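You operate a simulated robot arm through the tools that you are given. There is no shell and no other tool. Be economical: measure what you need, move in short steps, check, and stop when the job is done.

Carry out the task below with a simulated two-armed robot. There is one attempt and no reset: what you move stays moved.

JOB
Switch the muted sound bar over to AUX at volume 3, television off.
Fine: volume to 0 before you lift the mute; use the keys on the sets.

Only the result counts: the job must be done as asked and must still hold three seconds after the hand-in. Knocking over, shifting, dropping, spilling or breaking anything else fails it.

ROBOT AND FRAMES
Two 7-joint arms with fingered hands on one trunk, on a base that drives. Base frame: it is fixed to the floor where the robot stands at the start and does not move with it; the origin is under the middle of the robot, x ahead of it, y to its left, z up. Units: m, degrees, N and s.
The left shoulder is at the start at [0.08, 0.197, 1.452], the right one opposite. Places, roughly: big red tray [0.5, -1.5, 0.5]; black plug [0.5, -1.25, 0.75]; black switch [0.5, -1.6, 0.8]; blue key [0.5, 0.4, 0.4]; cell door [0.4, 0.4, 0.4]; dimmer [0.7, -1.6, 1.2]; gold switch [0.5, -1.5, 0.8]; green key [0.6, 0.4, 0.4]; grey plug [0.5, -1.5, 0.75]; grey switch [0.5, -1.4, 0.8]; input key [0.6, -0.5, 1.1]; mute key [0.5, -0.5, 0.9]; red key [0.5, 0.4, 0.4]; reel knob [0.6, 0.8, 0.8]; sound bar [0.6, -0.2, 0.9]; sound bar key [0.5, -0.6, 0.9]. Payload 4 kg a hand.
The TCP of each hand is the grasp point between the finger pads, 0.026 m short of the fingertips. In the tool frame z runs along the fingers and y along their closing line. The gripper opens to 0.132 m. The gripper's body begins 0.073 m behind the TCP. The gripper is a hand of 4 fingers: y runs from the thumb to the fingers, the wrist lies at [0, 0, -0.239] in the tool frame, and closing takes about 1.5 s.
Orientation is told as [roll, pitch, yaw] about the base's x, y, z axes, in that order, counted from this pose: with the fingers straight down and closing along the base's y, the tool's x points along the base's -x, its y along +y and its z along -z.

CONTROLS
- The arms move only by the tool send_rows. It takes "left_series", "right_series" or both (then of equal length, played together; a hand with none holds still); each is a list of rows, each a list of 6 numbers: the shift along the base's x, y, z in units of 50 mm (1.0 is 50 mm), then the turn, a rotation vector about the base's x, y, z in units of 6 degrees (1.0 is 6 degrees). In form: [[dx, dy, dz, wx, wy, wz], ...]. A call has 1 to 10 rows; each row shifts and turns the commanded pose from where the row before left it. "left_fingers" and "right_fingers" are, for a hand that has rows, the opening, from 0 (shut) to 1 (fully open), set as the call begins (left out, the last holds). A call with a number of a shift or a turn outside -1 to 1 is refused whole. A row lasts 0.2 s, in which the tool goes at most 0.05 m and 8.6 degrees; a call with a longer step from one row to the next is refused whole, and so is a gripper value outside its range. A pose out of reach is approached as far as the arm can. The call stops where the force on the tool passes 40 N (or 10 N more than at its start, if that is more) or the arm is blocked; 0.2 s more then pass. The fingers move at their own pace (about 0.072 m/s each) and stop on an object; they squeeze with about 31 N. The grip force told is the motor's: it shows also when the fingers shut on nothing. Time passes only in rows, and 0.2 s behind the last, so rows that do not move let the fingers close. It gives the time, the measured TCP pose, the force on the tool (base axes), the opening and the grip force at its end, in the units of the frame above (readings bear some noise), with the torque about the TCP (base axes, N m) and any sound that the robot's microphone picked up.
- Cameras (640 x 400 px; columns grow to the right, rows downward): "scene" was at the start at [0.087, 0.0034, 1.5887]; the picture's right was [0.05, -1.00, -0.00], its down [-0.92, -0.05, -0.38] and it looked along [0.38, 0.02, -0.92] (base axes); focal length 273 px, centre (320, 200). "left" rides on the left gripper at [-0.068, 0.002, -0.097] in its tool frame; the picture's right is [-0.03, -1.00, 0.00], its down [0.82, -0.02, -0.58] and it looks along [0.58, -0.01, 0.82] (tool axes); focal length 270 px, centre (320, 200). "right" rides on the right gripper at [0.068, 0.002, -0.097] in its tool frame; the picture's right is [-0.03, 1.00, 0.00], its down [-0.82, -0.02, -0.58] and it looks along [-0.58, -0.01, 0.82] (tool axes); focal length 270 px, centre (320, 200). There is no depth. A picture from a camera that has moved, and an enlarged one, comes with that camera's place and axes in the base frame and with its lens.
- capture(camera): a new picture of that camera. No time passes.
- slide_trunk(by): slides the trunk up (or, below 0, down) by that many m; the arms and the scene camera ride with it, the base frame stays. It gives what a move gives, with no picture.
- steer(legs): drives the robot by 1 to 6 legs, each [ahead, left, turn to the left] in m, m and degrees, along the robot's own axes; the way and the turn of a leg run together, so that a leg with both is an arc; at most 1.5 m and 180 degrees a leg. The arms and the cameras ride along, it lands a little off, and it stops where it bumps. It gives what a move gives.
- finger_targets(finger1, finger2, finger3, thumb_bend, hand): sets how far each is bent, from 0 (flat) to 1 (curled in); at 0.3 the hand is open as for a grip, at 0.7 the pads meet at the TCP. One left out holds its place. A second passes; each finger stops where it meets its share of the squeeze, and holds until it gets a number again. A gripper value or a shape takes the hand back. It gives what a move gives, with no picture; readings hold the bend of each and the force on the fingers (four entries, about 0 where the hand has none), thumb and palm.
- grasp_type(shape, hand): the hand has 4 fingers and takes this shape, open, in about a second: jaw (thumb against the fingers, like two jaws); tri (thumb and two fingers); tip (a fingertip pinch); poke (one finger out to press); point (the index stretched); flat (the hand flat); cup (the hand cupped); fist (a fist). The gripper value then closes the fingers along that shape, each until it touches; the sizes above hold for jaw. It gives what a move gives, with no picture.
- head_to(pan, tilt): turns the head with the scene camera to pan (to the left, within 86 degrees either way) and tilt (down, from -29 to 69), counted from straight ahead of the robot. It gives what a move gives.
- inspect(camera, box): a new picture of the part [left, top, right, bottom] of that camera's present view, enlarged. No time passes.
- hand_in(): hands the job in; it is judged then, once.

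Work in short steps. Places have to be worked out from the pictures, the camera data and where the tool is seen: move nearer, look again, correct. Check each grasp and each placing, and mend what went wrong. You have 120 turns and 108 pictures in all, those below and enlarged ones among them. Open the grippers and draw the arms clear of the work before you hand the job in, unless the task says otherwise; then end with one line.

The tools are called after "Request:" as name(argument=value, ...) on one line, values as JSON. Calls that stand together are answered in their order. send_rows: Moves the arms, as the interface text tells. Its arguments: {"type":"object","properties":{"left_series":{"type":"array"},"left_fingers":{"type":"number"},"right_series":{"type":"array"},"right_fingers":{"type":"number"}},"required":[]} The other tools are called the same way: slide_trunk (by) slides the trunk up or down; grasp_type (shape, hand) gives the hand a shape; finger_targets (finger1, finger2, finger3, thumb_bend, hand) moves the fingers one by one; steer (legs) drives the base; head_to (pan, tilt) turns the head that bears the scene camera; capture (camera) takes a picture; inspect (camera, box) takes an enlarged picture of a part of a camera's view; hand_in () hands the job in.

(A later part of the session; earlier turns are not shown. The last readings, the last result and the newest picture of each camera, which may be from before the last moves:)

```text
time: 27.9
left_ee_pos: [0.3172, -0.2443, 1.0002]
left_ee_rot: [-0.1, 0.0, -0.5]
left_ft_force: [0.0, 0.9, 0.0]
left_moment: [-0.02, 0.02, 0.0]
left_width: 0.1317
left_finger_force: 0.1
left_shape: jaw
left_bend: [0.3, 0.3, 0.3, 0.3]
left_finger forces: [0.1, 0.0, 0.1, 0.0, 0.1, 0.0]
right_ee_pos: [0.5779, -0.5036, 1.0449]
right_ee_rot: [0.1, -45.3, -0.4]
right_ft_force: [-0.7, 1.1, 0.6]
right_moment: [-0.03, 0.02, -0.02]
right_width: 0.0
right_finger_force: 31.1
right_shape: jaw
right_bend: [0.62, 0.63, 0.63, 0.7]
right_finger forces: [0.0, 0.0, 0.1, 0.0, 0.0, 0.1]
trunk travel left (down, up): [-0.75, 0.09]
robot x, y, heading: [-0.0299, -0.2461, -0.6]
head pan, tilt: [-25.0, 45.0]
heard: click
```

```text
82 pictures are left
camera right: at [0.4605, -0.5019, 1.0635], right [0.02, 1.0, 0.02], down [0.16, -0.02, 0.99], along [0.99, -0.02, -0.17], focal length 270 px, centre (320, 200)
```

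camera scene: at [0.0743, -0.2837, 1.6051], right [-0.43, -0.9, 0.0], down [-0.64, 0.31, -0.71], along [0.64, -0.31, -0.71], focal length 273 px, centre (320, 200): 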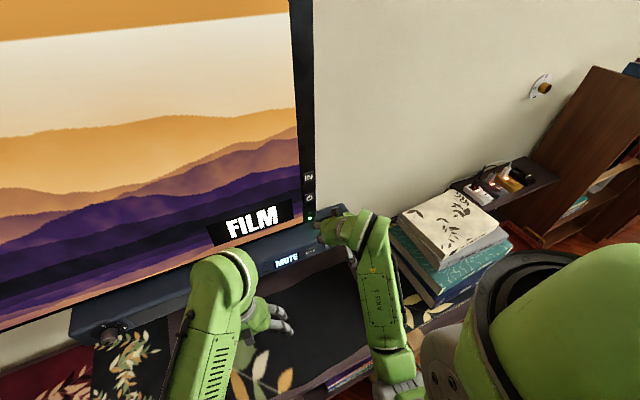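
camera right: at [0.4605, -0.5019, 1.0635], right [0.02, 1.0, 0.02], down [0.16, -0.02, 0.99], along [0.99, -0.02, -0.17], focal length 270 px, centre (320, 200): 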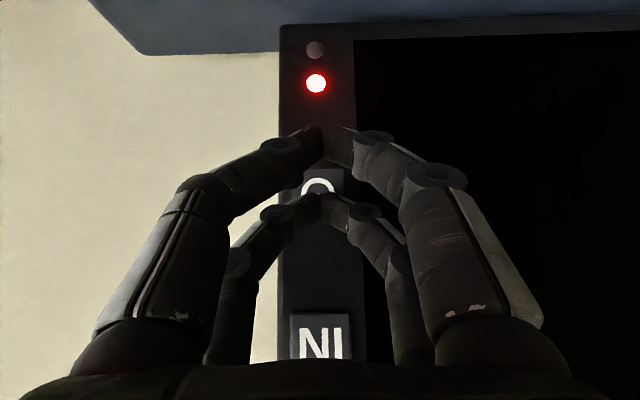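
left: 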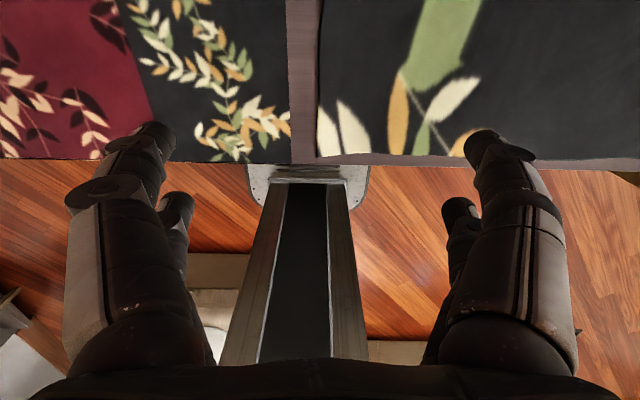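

The TV is off (LED red, screen dark). I retreat the right hand, back the base off, and then lower the trunk 0.35 m for the bar.

Request:
send_rows(right_series=[[-0.8, 0, 0.2, 0, 0, 0], [-0.8, 0, 0.4, 0, 0, 0], [-0.8, 0, 0.4, 0, 0, 0], [-0.8, 0, 0.4, 0, 0, 0]])

Request:
steer(legs=[[-0.35, 0, 0], [0, 0.1, 0]])

Request:
head_to(pan=0, tilt=40)

Request:
capture(camera="scene")

```text
time: 28.9
left_ee_pos: [0.3163, -0.2451, 0.9988]
left_ee_rot: [-0.1, -0.1, -0.5]
left_ft_force: [0.3, 0.2, -0.1]
left_moment: [-0.02, -0.01, 0.0]
left_width: 0.1319
left_finger_force: 0.0
left_shape: jaw
left_bend: [0.3, 0.3, 0.3, 0.3]
left_finger forces: [0.1, 0.0, 0.1, 0.0, 0.0, 0.0]
right_ee_pos: [0.4139, -0.5045, 1.1151]
right_ee_rot: [0.0, -45.3, -0.3]
right_ft_force: [-0.5, -1.4, -0.1]
right_moment: [0.01, -0.04, 0.0]
right_width: 0.0
right_finger_force: 31.4
right_shape: jaw
right_bend: [0.62, 0.63, 0.63, 0.7]
right_finger forces: [0.1, 0.0, 0.0, 0.1, 0.0, 0.0]
trunk travel left (down, up): [-0.75, 0.09]
robot x, y, heading: [-0.0283, -0.2533, -0.6]
head pan, tilt: [-25.0, 45.0]
```

```text
time: 32.0
left_ee_pos: [-0.0374, -0.1455, 1.0]
left_ee_rot: [0.3, 0.0, -0.6]
left_ft_force: [0.0, 0.1, 0.6]
left_moment: [0.06, 0.02, 0.01]
left_width: 0.1319
left_finger_force: 0.0
left_shape: jaw
left_bend: [0.3, 0.3, 0.3, 0.3]
left_finger forces: [0.0, 0.0, 0.1, 0.0, 0.1, 0.0]
right_ee_pos: [0.0603, -0.4064, 1.1114]
right_ee_rot: [0.4, -45.2, -0.6]
right_ft_force: [0.2, 0.4, -0.2]
right_moment: [0.0, -0.01, 0.03]
right_width: 0.0
right_finger_force: 31.2
right_shape: jaw
right_bend: [0.62, 0.63, 0.63, 0.7]
right_finger forces: [0.0, 0.0, 0.0, 0.1, 0.1, 0.1]
trunk travel left (down, up): [-0.75, 0.09]
robot x, y, heading: [-0.3839, -0.1477, -0.5]
head pan, tilt: [-25.0, 45.0]
```

```text
time: 32.9
left_ee_pos: [-0.0364, -0.1396, 1.0004]
left_ee_rot: [-0.1, -0.1, -0.5]
left_ft_force: [0.2, 0.2, 0.4]
left_moment: [0.0, -0.01, -0.03]
left_width: 0.1322
left_finger_force: 0.1
left_shape: jaw
left_bend: [0.3, 0.3, 0.3, 0.3]
left_finger forces: [0.1, 0.1, 0.0, 0.1, 0.0, 0.0]
right_ee_pos: [0.0601, -0.3996, 1.1138]
right_ee_rot: [-0.1, -45.2, -0.3]
right_ft_force: [-0.7, -0.4, 0.3]
right_moment: [-0.01, 0.02, -0.02]
right_width: 0.0
right_finger_force: 30.9
right_shape: jaw
right_bend: [0.62, 0.63, 0.63, 0.7]
right_finger forces: [0.1, 0.0, 0.1, 0.0, 0.0, 0.0]
trunk travel left (down, up): [-0.75, 0.09]
robot x, y, heading: [-0.3848, -0.1435, -0.6]
head pan, tilt: [0.0, 40.0]
```

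```text
81 pictures are left
camera scene: at [-0.269, -0.1424, 1.6123], right [-0.01, -1.0, 0.0], down [-0.64, 0.0, -0.77], along [0.77, -0.01, -0.64], focal length 273 px, centre (320, 200)
```

scene: 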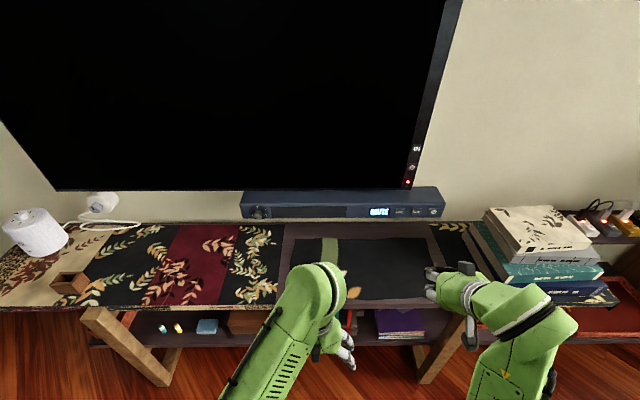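

Table front edge is at x≈0.16. I back off another 0.1 m for safety and lower the trunk.

Request:
steer(legs=[[-0.12, 0, 0]])

Request:
slide_trunk(by=-0.35)

Request:
send_rows(right_series=[[0, 0, 0.9, 0, 0, 0], [0, 0, 0.9, 0, 0, 0], [0, 0, 0.9, 0, 0, 0], [0, 0, 0.9, 0, 0, 0], [0, 0, 0.8, 0, 0, 0]], left_series=[[0, 0.4, 0.8, 0, 0, 0], [0, 0.4, 0.8, 0, 0, 0], [0, 0.4, 0.8, 0, 0, 0], [0, 0.4, 0.8, 0, 0, 0], [0, 0.4, 0.8, 0, 0, 0]])

Request:
send_rows(left_series=[[0, 0, 0, 0, -1, 0], [0, 0, 0, 0, -1, 0], [0, 0, 0, 0, -1, 0], [0, 0, 0, 0, -1, 0], [0, 0, 0, 0, -1, 0], [0, 0, 0, 0, -1, 0], [0, 0, 0, 0, -1, 0], [0, 0, 0, 0, -1, 0], [0, 0, 0, 0, -1, 0], [0, 0, 0, 0, -1, 0]])

```text
time: 34.1
left_ee_pos: [-0.1539, -0.1398, 0.9994]
left_ee_rot: [0.0, 0.3, -0.7]
left_ft_force: [-0.2, -0.3, -0.2]
left_moment: [0.04, 0.02, -0.02]
left_width: 0.1318
left_finger_force: 0.0
left_shape: jaw
left_bend: [0.3, 0.3, 0.3, 0.3]
left_finger forces: [0.0, 0.1, 0.0, 0.1, 0.0, 0.0]
right_ee_pos: [-0.057, -0.4007, 1.1125]
right_ee_rot: [0.1, -45.0, -0.3]
right_ft_force: [-0.7, 0.3, 0.2]
right_moment: [0.0, 0.0, 0.0]
right_width: 0.0
right_finger_force: 30.7
right_shape: jaw
right_bend: [0.62, 0.63, 0.63, 0.7]
right_finger forces: [0.0, 0.0, 0.0, 0.0, 0.0, 0.0]
trunk travel left (down, up): [-0.75, 0.09]
robot x, y, heading: [-0.5045, -0.142, -0.6]
head pan, tilt: [0.0, 40.0]
```

```text
time: 37.5
left_ee_pos: [-0.1561, -0.1405, 0.6496]
left_ee_rot: [-0.1, 0.0, -0.6]
left_ft_force: [-0.5, -1.2, -0.2]
left_moment: [-0.01, -0.02, 0.02]
left_width: 0.1318
left_finger_force: 0.0
left_shape: jaw
left_bend: [0.3, 0.3, 0.3, 0.3]
left_finger forces: [0.1, 0.0, 0.0, 0.0, 0.1, 0.0]
right_ee_pos: [-0.0601, -0.4006, 0.7634]
right_ee_rot: [-0.1, -45.2, -0.3]
right_ft_force: [0.2, 0.0, 0.7]
right_moment: [0.01, 0.01, 0.0]
right_width: 0.0
right_finger_force: 31.1
right_shape: jaw
right_bend: [0.62, 0.63, 0.63, 0.7]
right_finger forces: [0.0, 0.0, 0.1, 0.0, 0.1, 0.0]
trunk travel left (down, up): [-0.4, 0.44]
robot x, y, heading: [-0.499, -0.1468, -0.7]
head pan, tilt: [0.0, 40.0]
```

```text
time: 38.7
left_ee_pos: [-0.145, -0.073, 0.6637]
left_ee_rot: [0.0, -0.2, -0.6]
left_ft_force: [-0.3, 0.7, 0.3]
left_moment: [-0.01, -0.02, -0.02]
left_width: 0.1319
left_finger_force: 0.0
left_shape: jaw
left_bend: [0.3, 0.3, 0.3, 0.3]
left_finger forces: [0.0, 0.0, 0.0, 0.0, 0.0, 0.0]
left hand out of reach, approached as far as the arm can: row 1, 2, 3, 4, 5
right_ee_pos: [-0.0323, -0.4049, 0.933]
right_ee_rot: [0.0, -45.4, -0.4]
right_ft_force: [0.3, -0.3, 0.4]
right_moment: [-0.02, -0.05, 0.0]
right_width: 0.0
right_finger_force: 31.0
right_shape: jaw
right_bend: [0.62, 0.63, 0.63, 0.7]
right_finger forces: [0.1, 0.1, 0.0, 0.0, 0.0, 0.0]
right hand out of reach, approached as far as the arm can: row 4, 5
trunk travel left (down, up): [-0.4, 0.44]
robot x, y, heading: [-0.5032, -0.1474, -0.4]
head pan, tilt: [0.0, 40.0]
```

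```text
time: 40.9
left_ee_pos: [-0.1468, -0.072, 0.6624]
left_ee_rot: [0.8, -60.0, -1.0]
left_ft_force: [0.1, 0.2, -0.1]
left_moment: [-0.01, 0.02, 0.01]
left_width: 0.1316
left_finger_force: 0.0
left_shape: jaw
left_bend: [0.3, 0.3, 0.3, 0.3]
left_finger forces: [0.1, 0.1, 0.1, 0.0, 0.0, 0.1]
right_ee_pos: [-0.0326, -0.4051, 0.9342]
right_ee_rot: [-0.1, -45.5, -0.3]
right_ft_force: [0.6, -0.1, 0.3]
right_moment: [0.02, 0.0, -0.01]
right_width: 0.0
right_finger_force: 30.8
right_shape: jaw
right_bend: [0.62, 0.63, 0.63, 0.7]
right_finger forces: [0.0, 0.0, 0.1, 0.0, 0.0, 0.0]
trunk travel left (down, up): [-0.4, 0.44]
robot x, y, heading: [-0.5059, -0.1435, -0.8]
head pan, tilt: [0.0, 40.0]
```

Left hand now at -60° pitch. I finish the rotation to level while raising it.

Request:
send_rows(left_series=[[0, 0, 0.5, 0, -1, 0], [0, 0, 0.5, 0, -1, 0], [0, 0, 0.5, 0, -1, 0], [0, 0, 0.5, 0, -1, 0], [0, 0, 0.5, 0, -1, 0], [0, 0, 0.6, 0, 0, 0], [0, 0, 0.6, 0, 0, 0], [0, 0, 0.6, 0, 0, 0]])

Request:
capture(camera="left")

Request:
capture(camera="scene")

```text
time: 42.7
left_ee_pos: [-0.1443, -0.0728, 0.8787]
left_ee_rot: [85.6, -89.4, -85.5]
left_ft_force: [0.2, 0.0, 0.6]
left_moment: [-0.01, -0.03, -0.02]
left_width: 0.1318
left_finger_force: 0.1
left_shape: jaw
left_bend: [0.3, 0.3, 0.3, 0.3]
left_finger forces: [0.0, 0.0, 0.1, 0.0, 0.0, 0.0]
right_ee_pos: [-0.0326, -0.4051, 0.9337]
right_ee_rot: [0.1, -45.5, -0.4]
right_ft_force: [-0.3, -0.3, -0.2]
right_moment: [0.0, 0.01, -0.01]
right_width: 0.0
right_finger_force: 30.8
right_shape: jaw
right_bend: [0.62, 0.63, 0.63, 0.7]
right_finger forces: [0.1, 0.0, 0.0, 0.0, 0.0, 0.0]
trunk travel left (down, up): [-0.4, 0.44]
robot x, y, heading: [-0.5048, -0.1447, -0.7]
head pan, tilt: [0.0, 40.0]
```

```text
80 pictures are left
camera left: at [-0.2425, -0.0717, 0.9464], right [0.0, -1.0, 0.01], down [-0.58, -0.01, -0.82], along [0.82, -0.01, -0.58], focal length 270 px, centre (320, 200)
```

left: 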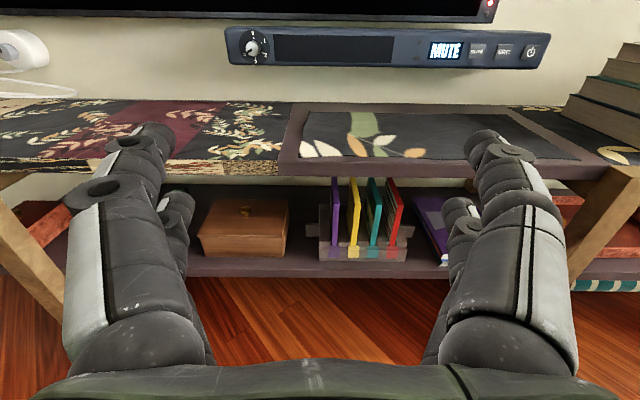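

```text
79 pictures are left
camera scene: at [-0.3883, -0.1445, 1.2622], right [-0.01, -1.0, 0.0], down [-0.64, 0.01, -0.77], along [0.77, -0.01, -0.64], focal length 273 px, centre (320, 200)
```

scene: 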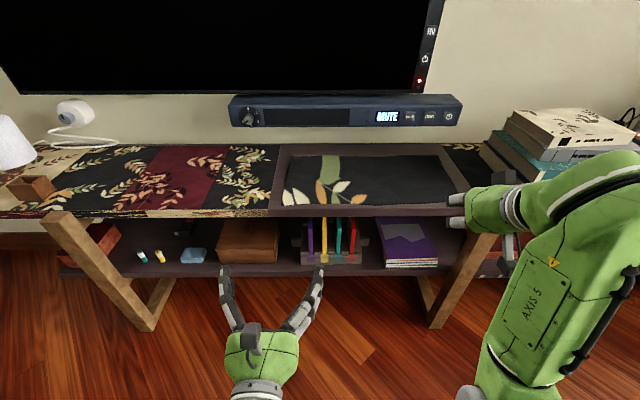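

Request:
inspect(camera="left", box=[220, 20, 300, 70])

Request:
inspect(camera="left", box=[380, 20, 560, 90])

Request:
inspect(camera="scene", box=[220, 85, 284, 125])

```text
8.00 times, centred on (260, 45) of left
camera zoom: at [-0.2425, -0.0717, 0.9464], right [0.0, -1.0, 0.01], down [-0.58, -0.01, -0.82], along [0.82, -0.01, -0.58], focal length 2162 px, centre (800, 1440)
```

zoom: 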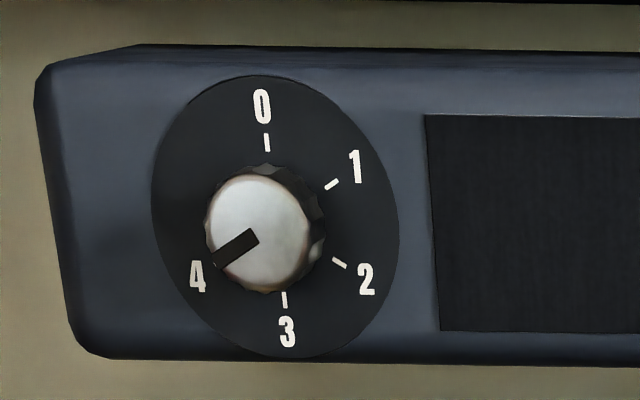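

```text
3.56 times, centred on (470, 55) of left
camera zoom: at [-0.2425, -0.0717, 0.9464], right [0.0, -1.0, 0.01], down [-0.58, -0.01, -0.82], along [0.82, -0.01, -0.58], focal length 961 px, centre (-213, 716)
```

zoom: 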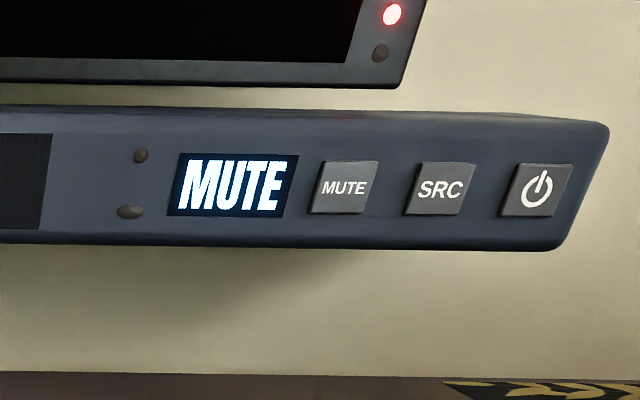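

```text
10.00 times, centred on (252, 105) of scene
camera zoom: at [-0.3883, -0.1445, 1.2622], right [-0.01, -1.0, 0.0], down [-0.64, 0.01, -0.77], along [0.77, -0.01, -0.64], focal length 2733 px, centre (1000, 1150)
```

zoom: 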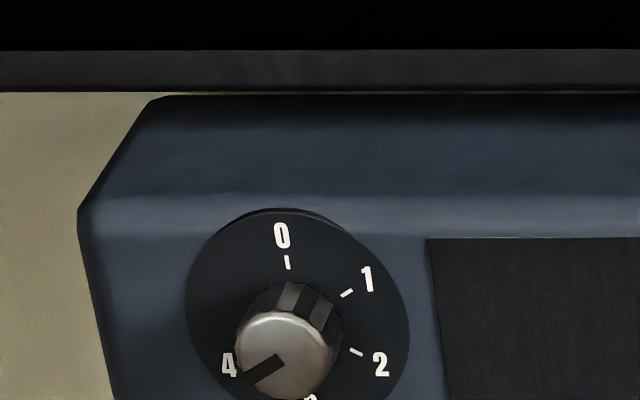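

Volume dial: 0 top, 60° per step clockwise, now at 4; knob ≈0.036 m wide at ≈(0.53,0.097,0.86). I drive ahead 0.4 m and bring the left hand in front of the knob.

Request:
send_rows(left_series=[[0, 0.6, 0, 0, 0, 0], [0, 0.6, 0, 0, 0, 0], [0, 0.6, 0, 0, 0, 0], [0, 0.6, 0, 0, 0, 0], [0, 0.6, 0, 0, 0, 0], [0, 0.4, 0, 0, 0, 0]])

Request:
steer(legs=[[0.4, 0, 0.7]])

Request:
capture(camera="left")

Request:
capture(camera="scene")

```text
time: 44.1
left_ee_pos: [-0.1015, 0.0498, 0.8631]
left_ee_rot: [96.5, -89.3, -96.2]
left_ft_force: [0.2, -0.2, 0.3]
left_moment: [0.0, -0.03, 0.01]
left_width: 0.1319
left_finger_force: 0.1
left_shape: jaw
left_bend: [0.3, 0.3, 0.3, 0.3]
left_finger forces: [0.0, 0.0, 0.1, 0.1, 0.0, 0.0]
left hand out of reach, approached as far as the arm can: row 2, 3, 4, 5, 6
right_ee_pos: [-0.0336, -0.4039, 0.9344]
right_ee_rot: [0.0, -45.6, -0.3]
right_ft_force: [0.8, -0.4, -0.5]
right_moment: [0.02, 0.0, -0.03]
right_width: 0.0
right_finger_force: 30.5
right_shape: jaw
right_bend: [0.62, 0.63, 0.63, 0.7]
right_finger forces: [0.0, 0.0, 0.0, 0.1, 0.0, 0.1]
trunk travel left (down, up): [-0.4, 0.44]
robot x, y, heading: [-0.5036, -0.1442, -0.6]
head pan, tilt: [0.0, 40.0]
```

```text
time: 46.6
left_ee_pos: [0.2909, 0.0528, 0.8633]
left_ee_rot: [84.9, -89.3, -83.9]
left_ft_force: [-0.6, 0.7, 0.5]
left_moment: [0.02, 0.01, 0.01]
left_width: 0.1319
left_finger_force: 0.2
left_shape: jaw
left_bend: [0.3, 0.3, 0.3, 0.3]
left_finger forces: [0.1, 0.1, 0.0, 0.0, 0.1, 0.0]
right_ee_pos: [0.3648, -0.4001, 0.9343]
right_ee_rot: [0.0, -45.5, 0.3]
right_ft_force: [0.4, -0.2, 0.0]
right_moment: [0.02, 0.01, 0.01]
right_width: 0.0002
right_finger_force: 31.0
right_shape: jaw
right_bend: [0.62, 0.63, 0.63, 0.7]
right_finger forces: [0.0, 0.1, 0.1, 0.1, 0.0, 0.0]
trunk travel left (down, up): [-0.4, 0.44]
robot x, y, heading: [-0.1098, -0.1471, -0.0]
head pan, tilt: [0.0, 40.0]
```

```text
75 pictures are left
camera left: at [0.1933, 0.0507, 0.9308], right [0.02, -1.0, 0.02], down [-0.58, -0.02, -0.82], along [0.82, 0.0, -0.58], focal length 270 px, centre (320, 200)
```

left: 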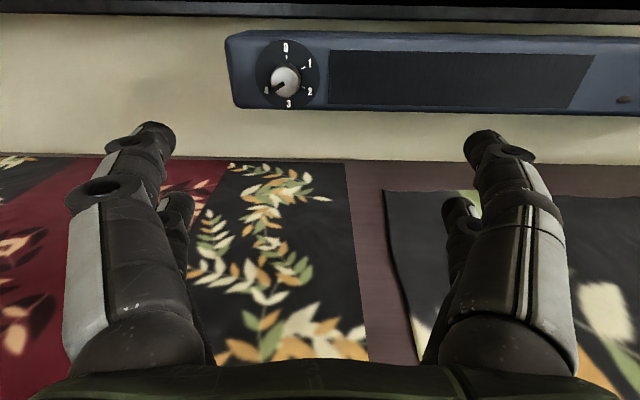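

```text
74 pictures are left
camera scene: at [0.0063, -0.1446, 1.2622], right [0.0, -1.0, 0.0], down [-0.64, 0.0, -0.77], along [0.77, 0.0, -0.64], focal length 273 px, centre (320, 200)
```

scene: 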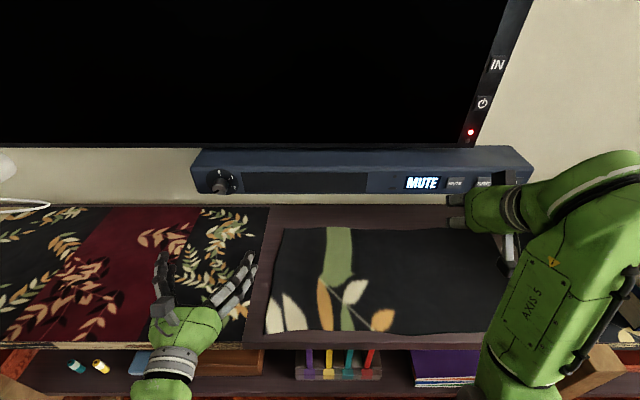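

Knob axis ≈ y 0.094, z 0.861. I extend the left hand to x≈0.42 on that axis.

Request:
send_rows(left_series=[[0.65, 0.2, 0, 0, 0, 0], [0.65, 0.2, 0, 0, 0, 0], [0.65, 0.2, 0, 0, 0, 0], [0.65, 0.2, 0, 0, 0, 0], [0, 0, 0, 0, 0, 0]])

Request:
capture(camera="left")

```text
time: 47.8
left_ee_pos: [0.398, 0.0705, 0.9082]
left_ee_rot: [78.4, -89.4, -77.3]
left_ft_force: [0.9, -0.3, 0.4]
left_moment: [0.01, 0.02, -0.01]
left_width: 0.132
left_finger_force: 0.0
left_shape: jaw
left_bend: [0.3, 0.3, 0.3, 0.3]
left_finger forces: [0.1, 0.0, 0.1, 0.0, 0.0, 0.0]
left hand out of reach, approached as far as the arm can: row 1, 2, 3, 4
right_ee_pos: [0.3643, -0.4013, 0.934]
right_ee_rot: [-0.1, -45.5, 0.3]
right_ft_force: [-0.1, 1.0, 0.1]
right_moment: [0.01, 0.01, 0.04]
right_width: 0.0002
right_finger_force: 30.9
right_shape: jaw
right_bend: [0.62, 0.63, 0.63, 0.7]
right_finger forces: [0.0, 0.0, 0.0, 0.0, 0.0, 0.1]
trunk travel left (down, up): [-0.4, 0.44]
robot x, y, heading: [-0.1104, -0.1468, -0.0]
head pan, tilt: [0.0, 40.0]
```

```text
73 pictures are left
camera left: at [0.2991, 0.0689, 0.9772], right [0.02, -1.0, 0.01], down [-0.58, -0.02, -0.81], along [0.82, 0.01, -0.58], focal length 270 px, centre (320, 200)
```

left: 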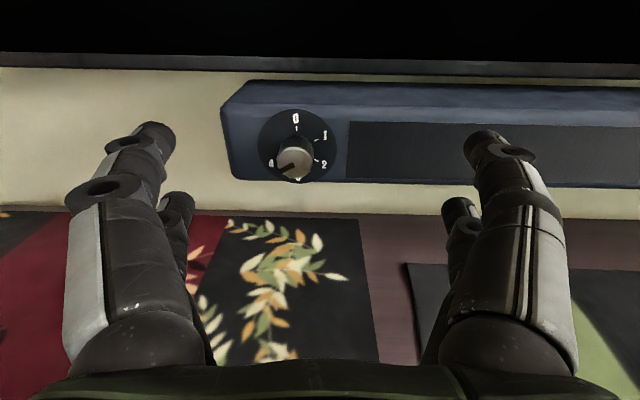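

The level hand can't fold that close to the shoulder. I back the base 0.1 m and extend the arm further instead.

Request:
steer(legs=[[-0.1, 0.0, 0]])

Request:
send_rows(left_series=[[0.4, 0.1, -0.1, 0, 0, 0], [0.4, 0.1, -0.1, 0, 0, 0], [0.4, 0.1, -0.1, 0, 0, 0], [0.4, 0.1, -0.1, 0, 0, 0], [0.4, 0.1, -0.1, 0, 0, 0], [0, 0, 0, 0, 0, 0]])

```text
time: 49.0
left_ee_pos: [0.2979, 0.0718, 0.9094]
left_ee_rot: [81.0, -89.4, -79.8]
left_ft_force: [0.2, -0.5, 0.6]
left_moment: [0.03, 0.0, -0.03]
left_width: 0.1315
left_finger_force: 0.1
left_shape: jaw
left_bend: [0.3, 0.3, 0.3, 0.3]
left_finger forces: [0.0, 0.1, 0.0, 0.0, 0.0, 0.1]
right_ee_pos: [0.2641, -0.4015, 0.9338]
right_ee_rot: [-0.1, -45.6, 0.3]
right_ft_force: [0.2, -0.2, 0.1]
right_moment: [0.01, 0.0, 0.0]
right_width: 0.0001
right_finger_force: 30.6
right_shape: jaw
right_bend: [0.62, 0.63, 0.63, 0.7]
right_finger forces: [0.1, 0.0, 0.0, 0.0, 0.1, 0.0]
trunk travel left (down, up): [-0.4, 0.44]
robot x, y, heading: [-0.2072, -0.1453, 0.2]
head pan, tilt: [0.0, 40.0]
```

```text
time: 50.4
left_ee_pos: [0.3481, 0.0807, 0.917]
left_ee_rot: [73.2, -89.4, -72.0]
left_ft_force: [1.1, -0.1, 0.3]
left_moment: [-0.01, -0.02, 0.03]
left_width: 0.1319
left_finger_force: 0.1
left_shape: jaw
left_bend: [0.3, 0.3, 0.3, 0.3]
left_finger forces: [0.0, 0.0, 0.0, 0.0, 0.0, 0.0]
left hand out of reach, approached as far as the arm can: row 1, 2, 3, 4, 5
right_ee_pos: [0.2641, -0.4, 0.9323]
right_ee_rot: [0.0, -45.5, 0.3]
right_ft_force: [-0.2, 0.3, -0.1]
right_moment: [0.0, -0.03, 0.03]
right_width: 0.0
right_finger_force: 31.1
right_shape: jaw
right_bend: [0.62, 0.63, 0.63, 0.7]
right_finger forces: [0.0, 0.0, 0.0, 0.1, 0.0, 0.0]
trunk travel left (down, up): [-0.4, 0.44]
robot x, y, heading: [-0.2107, -0.1461, 0.1]
head pan, tilt: [0.0, 40.0]
```

Level-hand reach is limited with the shoulder that high. I lower the trunk 0.15 m more (hands stay above the table at z≈0.69) and try again.

Request:
slide_trunk(by=-0.15)

Request:
send_rows(left_series=[[0.2, 0.05, 0.3, 0, 0, 0], [0.2, 0.05, 0.3, 0, 0, 0], [0.2, 0.05, 0.3, 0, 0, 0], [0.2, 0.05, 0.3, 0, 0, 0], [0.2, 0.05, 0.3, 0, 0, 0], [0.2, 0, 0.3, 0, 0, 0]], right_series=[[0, 0, 0.4, 0, 0, 0], [0, 0, 0.4, 0, 0, 0], [0, 0, 0.4, 0, 0, 0], [0, 0, 0.4, 0, 0, 0], [0, 0, 0.4, 0, 0, 0], [0, 0, 0.4, 0, 0, 0]])

```text
time: 52.1
left_ee_pos: [0.3478, 0.0804, 0.7662]
left_ee_rot: [73.2, -89.4, -71.9]
left_ft_force: [-0.4, 0.4, -0.1]
left_moment: [-0.02, -0.02, -0.03]
left_width: 0.1316
left_finger_force: 0.1
left_shape: jaw
left_bend: [0.3, 0.3, 0.3, 0.3]
left_finger forces: [0.0, 0.0, 0.0, 0.1, 0.0, 0.1]
right_ee_pos: [0.2636, -0.4011, 0.7851]
right_ee_rot: [0.0, -45.5, 0.3]
right_ft_force: [0.3, 0.1, -0.1]
right_moment: [-0.02, 0.04, 0.0]
right_width: 0.0003
right_finger_force: 30.9
right_shape: jaw
right_bend: [0.62, 0.63, 0.63, 0.7]
right_finger forces: [0.1, 0.0, 0.1, 0.0, 0.0, 0.0]
trunk travel left (down, up): [-0.25, 0.59]
robot x, y, heading: [-0.2078, -0.1474, 0.3]
head pan, tilt: [0.0, 40.0]
```

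```text
time: 53.5
left_ee_pos: [0.4078, 0.0928, 0.8561]
left_ee_rot: [69.5, -89.3, -68.2]
left_ft_force: [0.7, 0.5, 0.0]
left_moment: [0.03, 0.02, 0.0]
left_width: 0.1319
left_finger_force: 0.1
left_shape: jaw
left_bend: [0.3, 0.3, 0.3, 0.3]
left_finger forces: [0.0, 0.0, 0.1, 0.0, 0.0, 0.1]
right_ee_pos: [0.3223, -0.411, 0.8409]
right_ee_rot: [0.0, -45.7, 0.4]
right_ft_force: [0.3, 1.0, 0.5]
right_moment: [-0.03, 0.02, -0.02]
right_width: 0.0
right_finger_force: 31.4
right_shape: jaw
right_bend: [0.62, 0.63, 0.63, 0.7]
right_finger forces: [0.1, 0.0, 0.0, 0.0, 0.0, 0.0]
right hand out of reach, approached as far as the arm can: row 1, 2, 3, 4, 5, 6
trunk travel left (down, up): [-0.25, 0.59]
robot x, y, heading: [-0.2098, -0.1475, 0.1]
head pan, tilt: [0.0, 40.0]
```

Left hand tracks now. I look at the knob from here.

Request:
capture(camera="left")

Request:
capture(camera="scene")

```text
72 pictures are left
camera left: at [0.3095, 0.0918, 0.9249], right [0.02, -1.0, 0.02], down [-0.58, -0.03, -0.81], along [0.81, 0.01, -0.58], focal length 270 px, centre (320, 200)
```

left: 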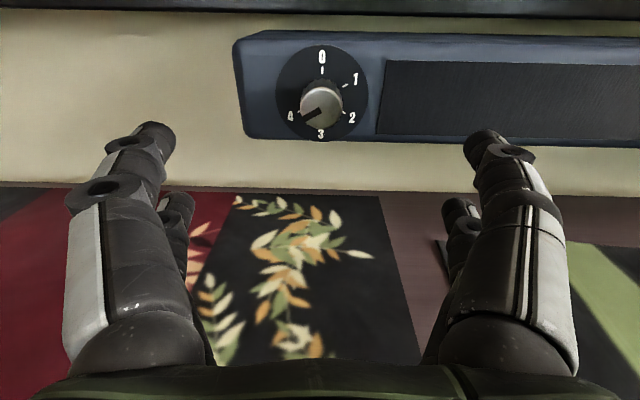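

```text
71 pictures are left
camera scene: at [-0.0943, -0.1448, 1.1122], right [0.0, -1.0, 0.0], down [-0.64, 0.0, -0.77], along [0.77, 0.0, -0.64], focal length 273 px, centre (320, 200)
```

scene: 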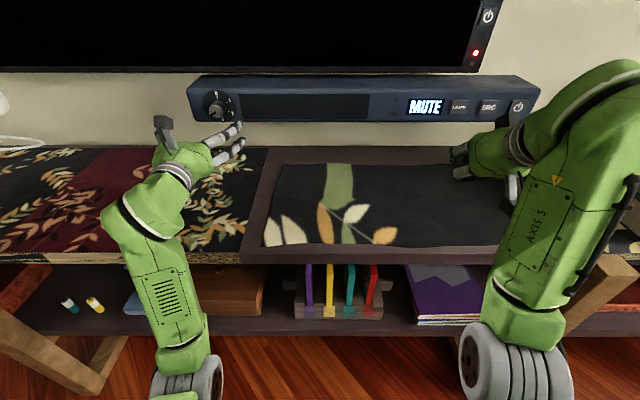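

Knob axis y≈0.096, z≈0.863. Before gripping I pre-roll the hand by +60° (clockwise) so that the turn goes counterclockwise with room.

Request:
send_rows(left_series=[[0, 0.06, 0.15, 1, 0, 0], [0, 0, 0, 1, 0, 0], [0, 0, 0, 1, 0, 0], [0, 0, 0, 1, 0, 0], [0, 0, 0, 1, 0, 0], [0, 0, 0, 1, 0, 0], [0, 0, 0, 1, 0, 0], [0, 0, 0, 1, 0, 0], [0, 0, 0, 1, 0, 0], [0, 0, 0, 1, 0, 0]])

Request:
capture(camera="left")

```text
time: 55.7
left_ee_pos: [0.4089, 0.0841, 0.864]
left_ee_rot: [91.2, -29.8, -89.2]
left_ft_force: [-0.5, -0.1, -0.1]
left_moment: [-0.02, 0.03, 0.03]
left_width: 0.1317
left_finger_force: 0.0
left_shape: jaw
left_bend: [0.3, 0.3, 0.3, 0.3]
left_finger forces: [0.0, 0.1, 0.1, 0.1, 0.1, 0.1]
left hand out of reach, approached as far as the arm can: row 10
right_ee_pos: [0.3211, -0.4104, 0.8415]
right_ee_rot: [0.1, -45.8, 0.3]
right_ft_force: [-0.1, -0.4, -0.4]
right_moment: [-0.02, -0.01, 0.01]
right_width: 0.0
right_finger_force: 31.4
right_shape: jaw
right_bend: [0.62, 0.63, 0.63, 0.7]
right_finger forces: [0.0, 0.0, 0.1, 0.0, 0.1, 0.0]
trunk travel left (down, up): [-0.25, 0.59]
robot x, y, heading: [-0.2101, -0.1431, 0.1]
head pan, tilt: [0.0, 40.0]
```

```text
70 pictures are left
camera left: at [0.311, 0.0226, 0.8976], right [0.03, -0.52, -0.85], down [-0.59, 0.68, -0.43], along [0.81, 0.51, -0.29], focal length 270 px, centre (320, 200)
```

left: 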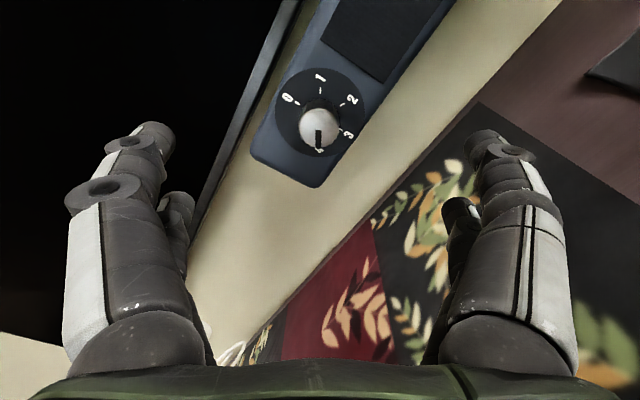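

Roll of +60° works. I back off 5° to regain position, close halfway, and centre on the knob axis.

Request:
send_rows(left_series=[[0, 0.1, 0, -0.5, 0, 0], [0, 0.13, 0, -0.5, 0, 0], [0.2, 0, 0, 0, 0, 0], [0.2, 0, 0, 0, 0, 0], [0, 0, 0, 0, 0, 0]], left_fingers=0.55)

Request:
capture(camera="left")

```text
time: 56.9
left_ee_pos: [0.4288, 0.0963, 0.8653]
left_ee_rot: [91.1, -35.4, -89.8]
left_ft_force: [-0.9, 0.3, -0.4]
left_moment: [0.04, 0.0, -0.03]
left_width: 0.0733
left_finger_force: 0.1
left_shape: jaw
left_bend: [0.72, 0.72, 0.72, 0.7]
left_finger forces: [0.0, 0.1, 0.1, 0.0, 0.0, 0.0]
right_ee_pos: [0.3218, -0.411, 0.841]
right_ee_rot: [0.0, -45.7, 0.3]
right_ft_force: [-0.4, -0.8, 0.9]
right_moment: [-0.01, 0.0, 0.02]
right_width: 0.0
right_finger_force: 30.7
right_shape: jaw
right_bend: [0.62, 0.63, 0.63, 0.7]
right_finger forces: [0.0, 0.1, 0.0, 0.1, 0.1, 0.1]
trunk travel left (down, up): [-0.25, 0.59]
robot x, y, heading: [-0.2087, -0.1449, 0.4]
head pan, tilt: [0.0, 40.0]
```

```text
69 pictures are left
camera left: at [0.3307, 0.039, 0.9031], right [0.02, -0.6, -0.8], down [-0.58, 0.64, -0.5], along [0.81, 0.47, -0.33], focal length 270 px, centre (320, 200)
```

left: 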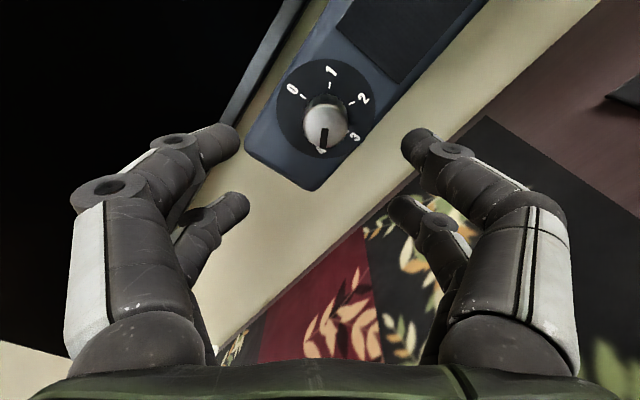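

Knob confirmed at (·,0.096,0.862). I advance to x≈0.50 slowly.

Request:
send_rows(left_series=[[0.3, 0, -0.06, 0, 0, 0], [0.3, 0, 0, 0, 0, 0], [0.3, 0, 0, 0, 0, 0], [0.2, 0, 0, 0, 0, 0], [0.2, 0, 0, 0, 0, 0], [0.1, 0, 0, 0, 0, 0], [0, 0, 0, 0, 0, 0]])

Request:
capture(camera="left")

Request:
inspect(camera="scene", box=[140, 60, 300, 160])

```text
time: 58.5
left_ee_pos: [0.4975, 0.0959, 0.8613]
left_ee_rot: [91.2, -35.4, -89.7]
left_ft_force: [-0.4, 0.0, -0.1]
left_moment: [-0.03, 0.02, -0.01]
left_width: 0.073
left_finger_force: 0.1
left_shape: jaw
left_bend: [0.72, 0.72, 0.72, 0.7]
left_finger forces: [0.0, 0.1, 0.0, 0.0, 0.1, 0.0]
right_ee_pos: [0.3213, -0.4102, 0.8423]
right_ee_rot: [0.1, -45.7, 0.4]
right_ft_force: [-0.3, 0.2, 1.0]
right_moment: [-0.02, -0.03, -0.02]
right_width: 0.0001
right_finger_force: 31.2
right_shape: jaw
right_bend: [0.62, 0.63, 0.63, 0.7]
right_finger forces: [0.0, 0.0, 0.0, 0.1, 0.1, 0.0]
trunk travel left (down, up): [-0.25, 0.59]
robot x, y, heading: [-0.2109, -0.1443, 0.2]
head pan, tilt: [0.0, 40.0]
```

```text
68 pictures are left
camera left: at [0.4011, 0.0388, 0.9001], right [0.02, -0.6, -0.8], down [-0.58, 0.64, -0.5], along [0.81, 0.48, -0.33], focal length 270 px, centre (320, 200)
```

left: 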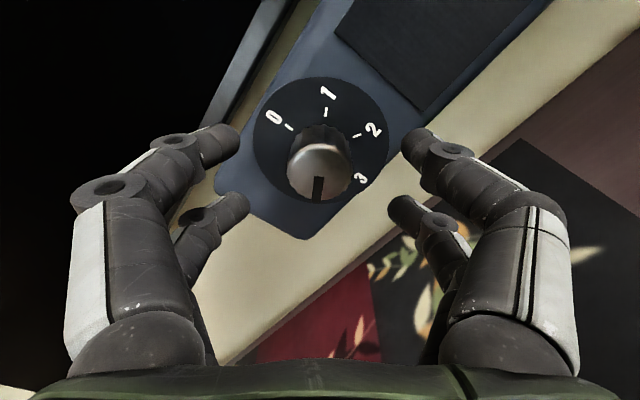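

```text
4.00 times, centred on (220, 110) of scene
camera zoom: at [-0.0945, -0.1447, 1.1122], right [0.0, -1.0, 0.0], down [-0.64, 0.0, -0.77], along [0.77, 0.0, -0.64], focal length 1093 px, centre (720, 560)
```

zoom: 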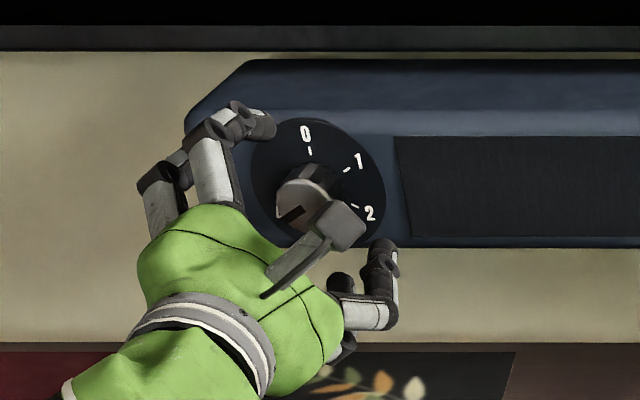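

Cap is at x≈0.53, the face ≈0.55. I advance another 22 mm, watching the force.

Request:
send_rows(left_series=[[0.15, 0, 0, 0, 0, 0], [0.15, 0, 0, 0, 0, 0], [0.14, 0, 0, 0, 0, 0], [0, 0, 0, 0, 0, 0]])

Request:
capture(camera="left")

```text
time: 59.5
left_ee_pos: [0.5162, 0.0948, 0.8656]
left_ee_rot: [91.2, -35.6, -89.4]
left_ft_force: [-0.1, -0.1, -0.3]
left_moment: [-0.01, -0.03, 0.03]
left_width: 0.0731
left_finger_force: 0.0
left_shape: jaw
left_bend: [0.72, 0.72, 0.72, 0.7]
left_finger forces: [0.1, 0.1, 0.1, 0.0, 0.0, 0.0]
left hand out of reach, approached as far as the arm can: row 2
right_ee_pos: [0.3194, -0.4101, 0.8405]
right_ee_rot: [-0.1, -46.0, 0.4]
right_ft_force: [-0.3, 0.5, 0.0]
right_moment: [0.01, 0.01, 0.03]
right_width: 0.0
right_finger_force: 30.9
right_shape: jaw
right_bend: [0.62, 0.63, 0.63, 0.7]
right_finger forces: [0.1, 0.0, 0.0, 0.0, 0.0, 0.1]
trunk travel left (down, up): [-0.25, 0.59]
robot x, y, heading: [-0.2089, -0.1456, 0.1]
head pan, tilt: [0.0, 40.0]
```

```text
66 pictures are left
camera left: at [0.4184, 0.0372, 0.9044], right [0.03, -0.6, -0.8], down [-0.58, 0.64, -0.5], along [0.81, 0.48, -0.33], focal length 270 px, centre (320, 200)
```

left: 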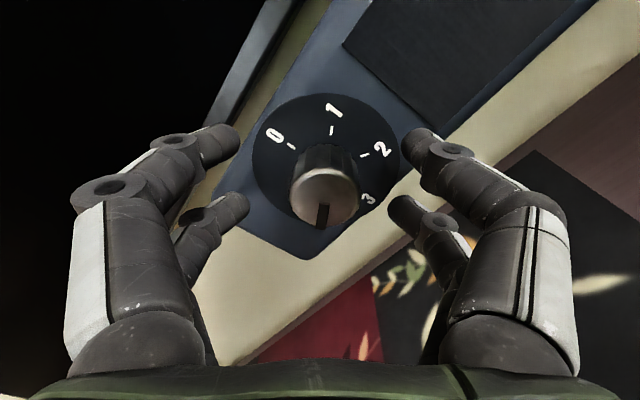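

That's the reach limit. I retract 7 cm, drive the base 7 cm ahead, and extend again.

Request:
send_rows(left_series=[[-0.5, 0, 0, 0, 0, 0], [-0.5, 0, 0, 0, 0, 0], [-0.5, 0, 0, 0, 0, 0], [-0.3, 0, 0, 0, 0, 0]], right_series=[[-0.4, 0, 0, 0, 0, 0], [-0.4, 0, 0, 0, 0, 0], [0, 0, 0, 0, 0, 0], [0, 0, 0, 0, 0, 0]])

Request:
steer(legs=[[0.07, 0, 0]])

```text
time: 60.5
left_ee_pos: [0.4292, 0.0938, 0.8644]
left_ee_rot: [91.1, -35.4, -89.8]
left_ft_force: [1.1, -0.7, 0.0]
left_moment: [-0.02, 0.01, 0.03]
left_width: 0.0731
left_finger_force: 0.1
left_shape: jaw
left_bend: [0.72, 0.72, 0.72, 0.7]
left_finger forces: [0.0, 0.0, 0.0, 0.1, 0.0, 0.0]
right_ee_pos: [0.3037, -0.4148, 0.8217]
right_ee_rot: [0.0, -45.6, 0.4]
right_ft_force: [-1.0, -0.7, -0.6]
right_moment: [0.02, 0.0, 0.0]
right_width: 0.0
right_finger_force: 31.0
right_shape: jaw
right_bend: [0.62, 0.63, 0.63, 0.7]
right_finger forces: [0.0, 0.0, 0.0, 0.0, 0.1, 0.1]
right hand out of reach, approached as far as the arm can: row 1, 2
trunk travel left (down, up): [-0.25, 0.59]
robot x, y, heading: [-0.2104, -0.1453, 0.0]
head pan, tilt: [0.0, 40.0]
```

```text
time: 61.6
left_ee_pos: [0.4836, 0.0957, 0.8652]
left_ee_rot: [91.4, -35.5, -89.9]
left_ft_force: [0.5, -0.3, -1.0]
left_moment: [0.01, -0.02, -0.04]
left_width: 0.073
left_finger_force: 0.0
left_shape: jaw
left_bend: [0.72, 0.72, 0.72, 0.7]
left_finger forces: [0.0, 0.0, 0.1, 0.1, 0.0, 0.0]
right_ee_pos: [0.3666, -0.4123, 0.8194]
right_ee_rot: [0.2, -45.6, 0.4]
right_ft_force: [0.4, -0.1, 0.3]
right_moment: [0.03, 0.0, 0.02]
right_width: 0.0
right_finger_force: 30.6
right_shape: jaw
right_bend: [0.62, 0.63, 0.63, 0.7]
right_finger forces: [0.0, 0.0, 0.0, 0.1, 0.0, 0.1]
trunk travel left (down, up): [-0.25, 0.59]
robot x, y, heading: [-0.1521, -0.1446, 0.5]
head pan, tilt: [0.0, 40.0]
stopped in leg 1: the robot was blocked; the commanded pose is now the measured one
```

The base was blocked; something likely touched the table edge. I look at both sides first.

Request:
head_to(pan=0, tilt=69)

Request:
capture(camera="scene")

```text
time: 62.5
left_ee_pos: [0.4843, 0.0949, 0.8637]
left_ee_rot: [91.4, -35.3, -89.8]
left_ft_force: [0.2, 0.3, -0.4]
left_moment: [0.04, -0.01, -0.01]
left_width: 0.073
left_finger_force: 0.1
left_shape: jaw
left_bend: [0.72, 0.72, 0.72, 0.7]
left_finger forces: [0.0, 0.0, 0.0, 0.1, 0.1, 0.0]
right_ee_pos: [0.3652, -0.4124, 0.8203]
right_ee_rot: [0.2, -45.7, 0.4]
right_ft_force: [-0.4, -0.1, 0.3]
right_moment: [0.01, -0.02, -0.01]
right_width: 0.0001
right_finger_force: 30.7
right_shape: jaw
right_bend: [0.62, 0.63, 0.63, 0.7]
right_finger forces: [0.1, 0.0, 0.0, 0.0, 0.0, 0.0]
trunk travel left (down, up): [-0.25, 0.59]
robot x, y, heading: [-0.1495, -0.1458, 0.1]
head pan, tilt: [0.0, 68.8]
```

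```text
65 pictures are left
camera scene: at [-0.0657, -0.1453, 1.0764], right [0.01, -1.0, 0.0], down [-0.93, -0.01, -0.37], along [0.37, 0.0, -0.93], focal length 273 px, centre (320, 200)
```

scene: 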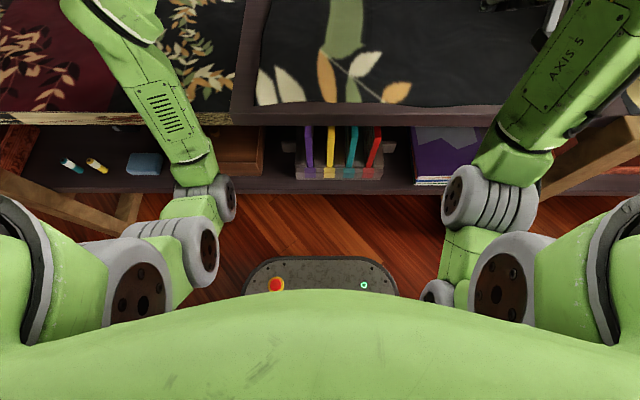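

Forearms pass close over the table edge. I back off 3 cm and raise the trunk 7 cm to clear, then check reach.

Request:
steer(legs=[[-0.04, 0, 0]])

Request:
slide_trunk(by=0.07)

Request:
send_rows(left_series=[[0, 0, -0.35, 0, 0, 0], [0, 0, -0.35, 0, 0, 0], [0, 0, -0.35, 0, 0, 0], [0, 0, -0.35, 0, 0, 0], [0, 0, 0, 0, 0, 0]])

Request:
steer(legs=[[0.07, 0, 0]])

```text
time: 63.4
left_ee_pos: [0.4442, 0.0952, 0.8641]
left_ee_rot: [91.3, -35.5, -89.8]
left_ft_force: [-0.3, 0.4, 0.4]
left_moment: [0.0, 0.04, 0.02]
left_width: 0.0733
left_finger_force: 0.0
left_shape: jaw
left_bend: [0.72, 0.72, 0.72, 0.7]
left_finger forces: [0.0, 0.1, 0.0, 0.1, 0.0, 0.0]
right_ee_pos: [0.3258, -0.4114, 0.8199]
right_ee_rot: [0.1, -45.5, 0.5]
right_ft_force: [0.0, -0.4, -0.3]
right_moment: [0.03, 0.02, 0.02]
right_width: 0.0
right_finger_force: 30.9
right_shape: jaw
right_bend: [0.62, 0.63, 0.63, 0.7]
right_finger forces: [0.1, 0.0, 0.1, 0.0, 0.0, 0.0]
trunk travel left (down, up): [-0.25, 0.59]
robot x, y, heading: [-0.1889, -0.1428, 0.2]
head pan, tilt: [0.0, 68.8]
```

```text
time: 64.5
left_ee_pos: [0.4461, 0.0957, 0.9315]
left_ee_rot: [91.1, -35.4, -89.6]
left_ft_force: [0.3, -0.3, 0.9]
left_moment: [-0.04, -0.04, 0.02]
left_width: 0.0732
left_finger_force: 0.1
left_shape: jaw
left_bend: [0.72, 0.72, 0.72, 0.7]
left_finger forces: [0.0, 0.0, 0.1, 0.0, 0.0, 0.0]
right_ee_pos: [0.3255, -0.4116, 0.8903]
right_ee_rot: [0.1, -45.4, 0.5]
right_ft_force: [-0.5, -0.2, 0.3]
right_moment: [-0.02, -0.01, 0.01]
right_width: 0.0002
right_finger_force: 30.6
right_shape: jaw
right_bend: [0.62, 0.63, 0.63, 0.7]
right_finger forces: [0.0, 0.1, 0.0, 0.0, 0.0, 0.0]
trunk travel left (down, up): [-0.32, 0.52]
robot x, y, heading: [-0.1888, -0.1479, 0.4]
head pan, tilt: [0.0, 68.8]
```

```text
time: 65.7
left_ee_pos: [0.4365, 0.0922, 0.8787]
left_ee_rot: [91.1, -35.5, -89.6]
left_ft_force: [0.3, 0.3, 0.6]
left_moment: [0.0, 0.03, -0.04]
left_width: 0.0731
left_finger_force: 0.1
left_shape: jaw
left_bend: [0.72, 0.72, 0.72, 0.7]
left_finger forces: [0.1, 0.0, 0.1, 0.0, 0.1, 0.0]
left hand out of reach, approached as far as the arm can: row 3, 4
right_ee_pos: [0.3266, -0.4115, 0.8872]
right_ee_rot: [0.1, -45.5, 0.6]
right_ft_force: [0.2, -0.9, -0.3]
right_moment: [0.0, -0.03, -0.01]
right_width: 0.0004
right_finger_force: 31.2
right_shape: jaw
right_bend: [0.62, 0.63, 0.63, 0.7]
right_finger forces: [0.1, 0.1, 0.1, 0.1, 0.0, 0.0]
trunk travel left (down, up): [-0.32, 0.52]
robot x, y, heading: [-0.1861, -0.1472, 0.6]
head pan, tilt: [0.0, 68.8]
```

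```text
time: 66.7
left_ee_pos: [0.5074, 0.0915, 0.8777]
left_ee_rot: [91.0, -35.5, -89.5]
left_ft_force: [-0.4, 0.2, 0.2]
left_moment: [0.01, -0.02, -0.01]
left_width: 0.0729
left_finger_force: 0.1
left_shape: jaw
left_bend: [0.72, 0.72, 0.72, 0.7]
left_finger forces: [0.1, 0.1, 0.1, 0.0, 0.1, 0.0]
right_ee_pos: [0.3967, -0.4109, 0.8886]
right_ee_rot: [0.1, -45.5, 0.6]
right_ft_force: [0.3, 0.6, -0.2]
right_moment: [-0.01, -0.01, -0.02]
right_width: 0.0002
right_finger_force: 31.5
right_shape: jaw
right_bend: [0.62, 0.63, 0.63, 0.7]
right_finger forces: [0.0, 0.0, 0.0, 0.0, 0.1, 0.0]
trunk travel left (down, up): [-0.32, 0.52]
robot x, y, heading: [-0.1204, -0.15, 0.1]
head pan, tilt: [0.0, 68.8]
```

Base moved freely with the trunk higher, but the hand lacks 15 mm downward. Compromise: back 2.5 cm and trunk 3.5 cm down.

Request:
steer(legs=[[-0.025, 0, 0]])

Request:
slide_trunk(by=-0.035)

Request:
send_rows(left_series=[[0, 0.05, 0.3, 0, 0, 0], [0, 0.05, 0, 0, 0, 0], [0, 0, 0, 0, 0, 0]])

```text
time: 67.5
left_ee_pos: [0.4816, 0.0917, 0.8804]
left_ee_rot: [91.2, -35.5, -89.6]
left_ft_force: [-0.5, -0.1, 0.1]
left_moment: [0.01, 0.02, 0.04]
left_width: 0.0731
left_finger_force: 0.0
left_shape: jaw
left_bend: [0.72, 0.72, 0.72, 0.7]
left_finger forces: [0.0, 0.0, 0.0, 0.0, 0.1, 0.1]
right_ee_pos: [0.3705, -0.4121, 0.8892]
right_ee_rot: [0.2, -45.5, 0.5]
right_ft_force: [-0.6, 0.0, -0.3]
right_moment: [0.03, 0.01, -0.01]
right_width: 0.0001
right_finger_force: 31.6
right_shape: jaw
right_bend: [0.62, 0.63, 0.63, 0.7]
right_finger forces: [0.0, 0.1, 0.1, 0.0, 0.1, 0.0]
trunk travel left (down, up): [-0.32, 0.52]
robot x, y, heading: [-0.1438, -0.1504, 0.6]
head pan, tilt: [0.0, 68.8]
```

```text
time: 68.3
left_ee_pos: [0.4816, 0.0926, 0.8429]
left_ee_rot: [91.1, -35.5, -89.5]
left_ft_force: [0.5, -0.1, -0.3]
left_moment: [0.01, 0.01, -0.04]
left_width: 0.0729
left_finger_force: 0.2
left_shape: jaw
left_bend: [0.72, 0.72, 0.72, 0.7]
left_finger forces: [0.0, 0.0, 0.0, 0.1, 0.0, 0.0]
right_ee_pos: [0.3713, -0.4112, 0.855]
right_ee_rot: [0.1, -45.4, 0.6]
right_ft_force: [0.0, -0.2, 0.5]
right_moment: [0.03, 0.01, 0.0]
right_width: 0.0
right_finger_force: 31.2
right_shape: jaw
right_bend: [0.62, 0.63, 0.63, 0.7]
right_finger forces: [0.1, 0.1, 0.0, 0.0, 0.0, 0.1]
trunk travel left (down, up): [-0.285, 0.555]
robot x, y, heading: [-0.1445, -0.1477, -0.0]
head pan, tilt: [0.0, 68.8]
```

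```text
time: 69.1
left_ee_pos: [0.4808, 0.0969, 0.8584]
left_ee_rot: [91.1, -35.5, -89.4]
left_ft_force: [0.3, 0.3, 0.3]
left_moment: [-0.01, -0.01, 0.02]
left_width: 0.0727
left_finger_force: 0.1
left_shape: jaw
left_bend: [0.72, 0.72, 0.72, 0.7]
left_finger forces: [0.0, 0.1, 0.0, 0.1, 0.0, 0.0]
right_ee_pos: [0.3715, -0.4124, 0.8538]
right_ee_rot: [0.1, -45.3, 0.5]
right_ft_force: [-0.1, -0.1, -0.3]
right_moment: [0.01, 0.01, -0.03]
right_width: 0.0
right_finger_force: 30.7
right_shape: jaw
right_bend: [0.62, 0.63, 0.63, 0.7]
right_finger forces: [0.0, 0.0, 0.0, 0.0, 0.0, 0.0]
trunk travel left (down, up): [-0.285, 0.555]
robot x, y, heading: [-0.1462, -0.1452, 0.4]
head pan, tilt: [0.0, 68.8]
```

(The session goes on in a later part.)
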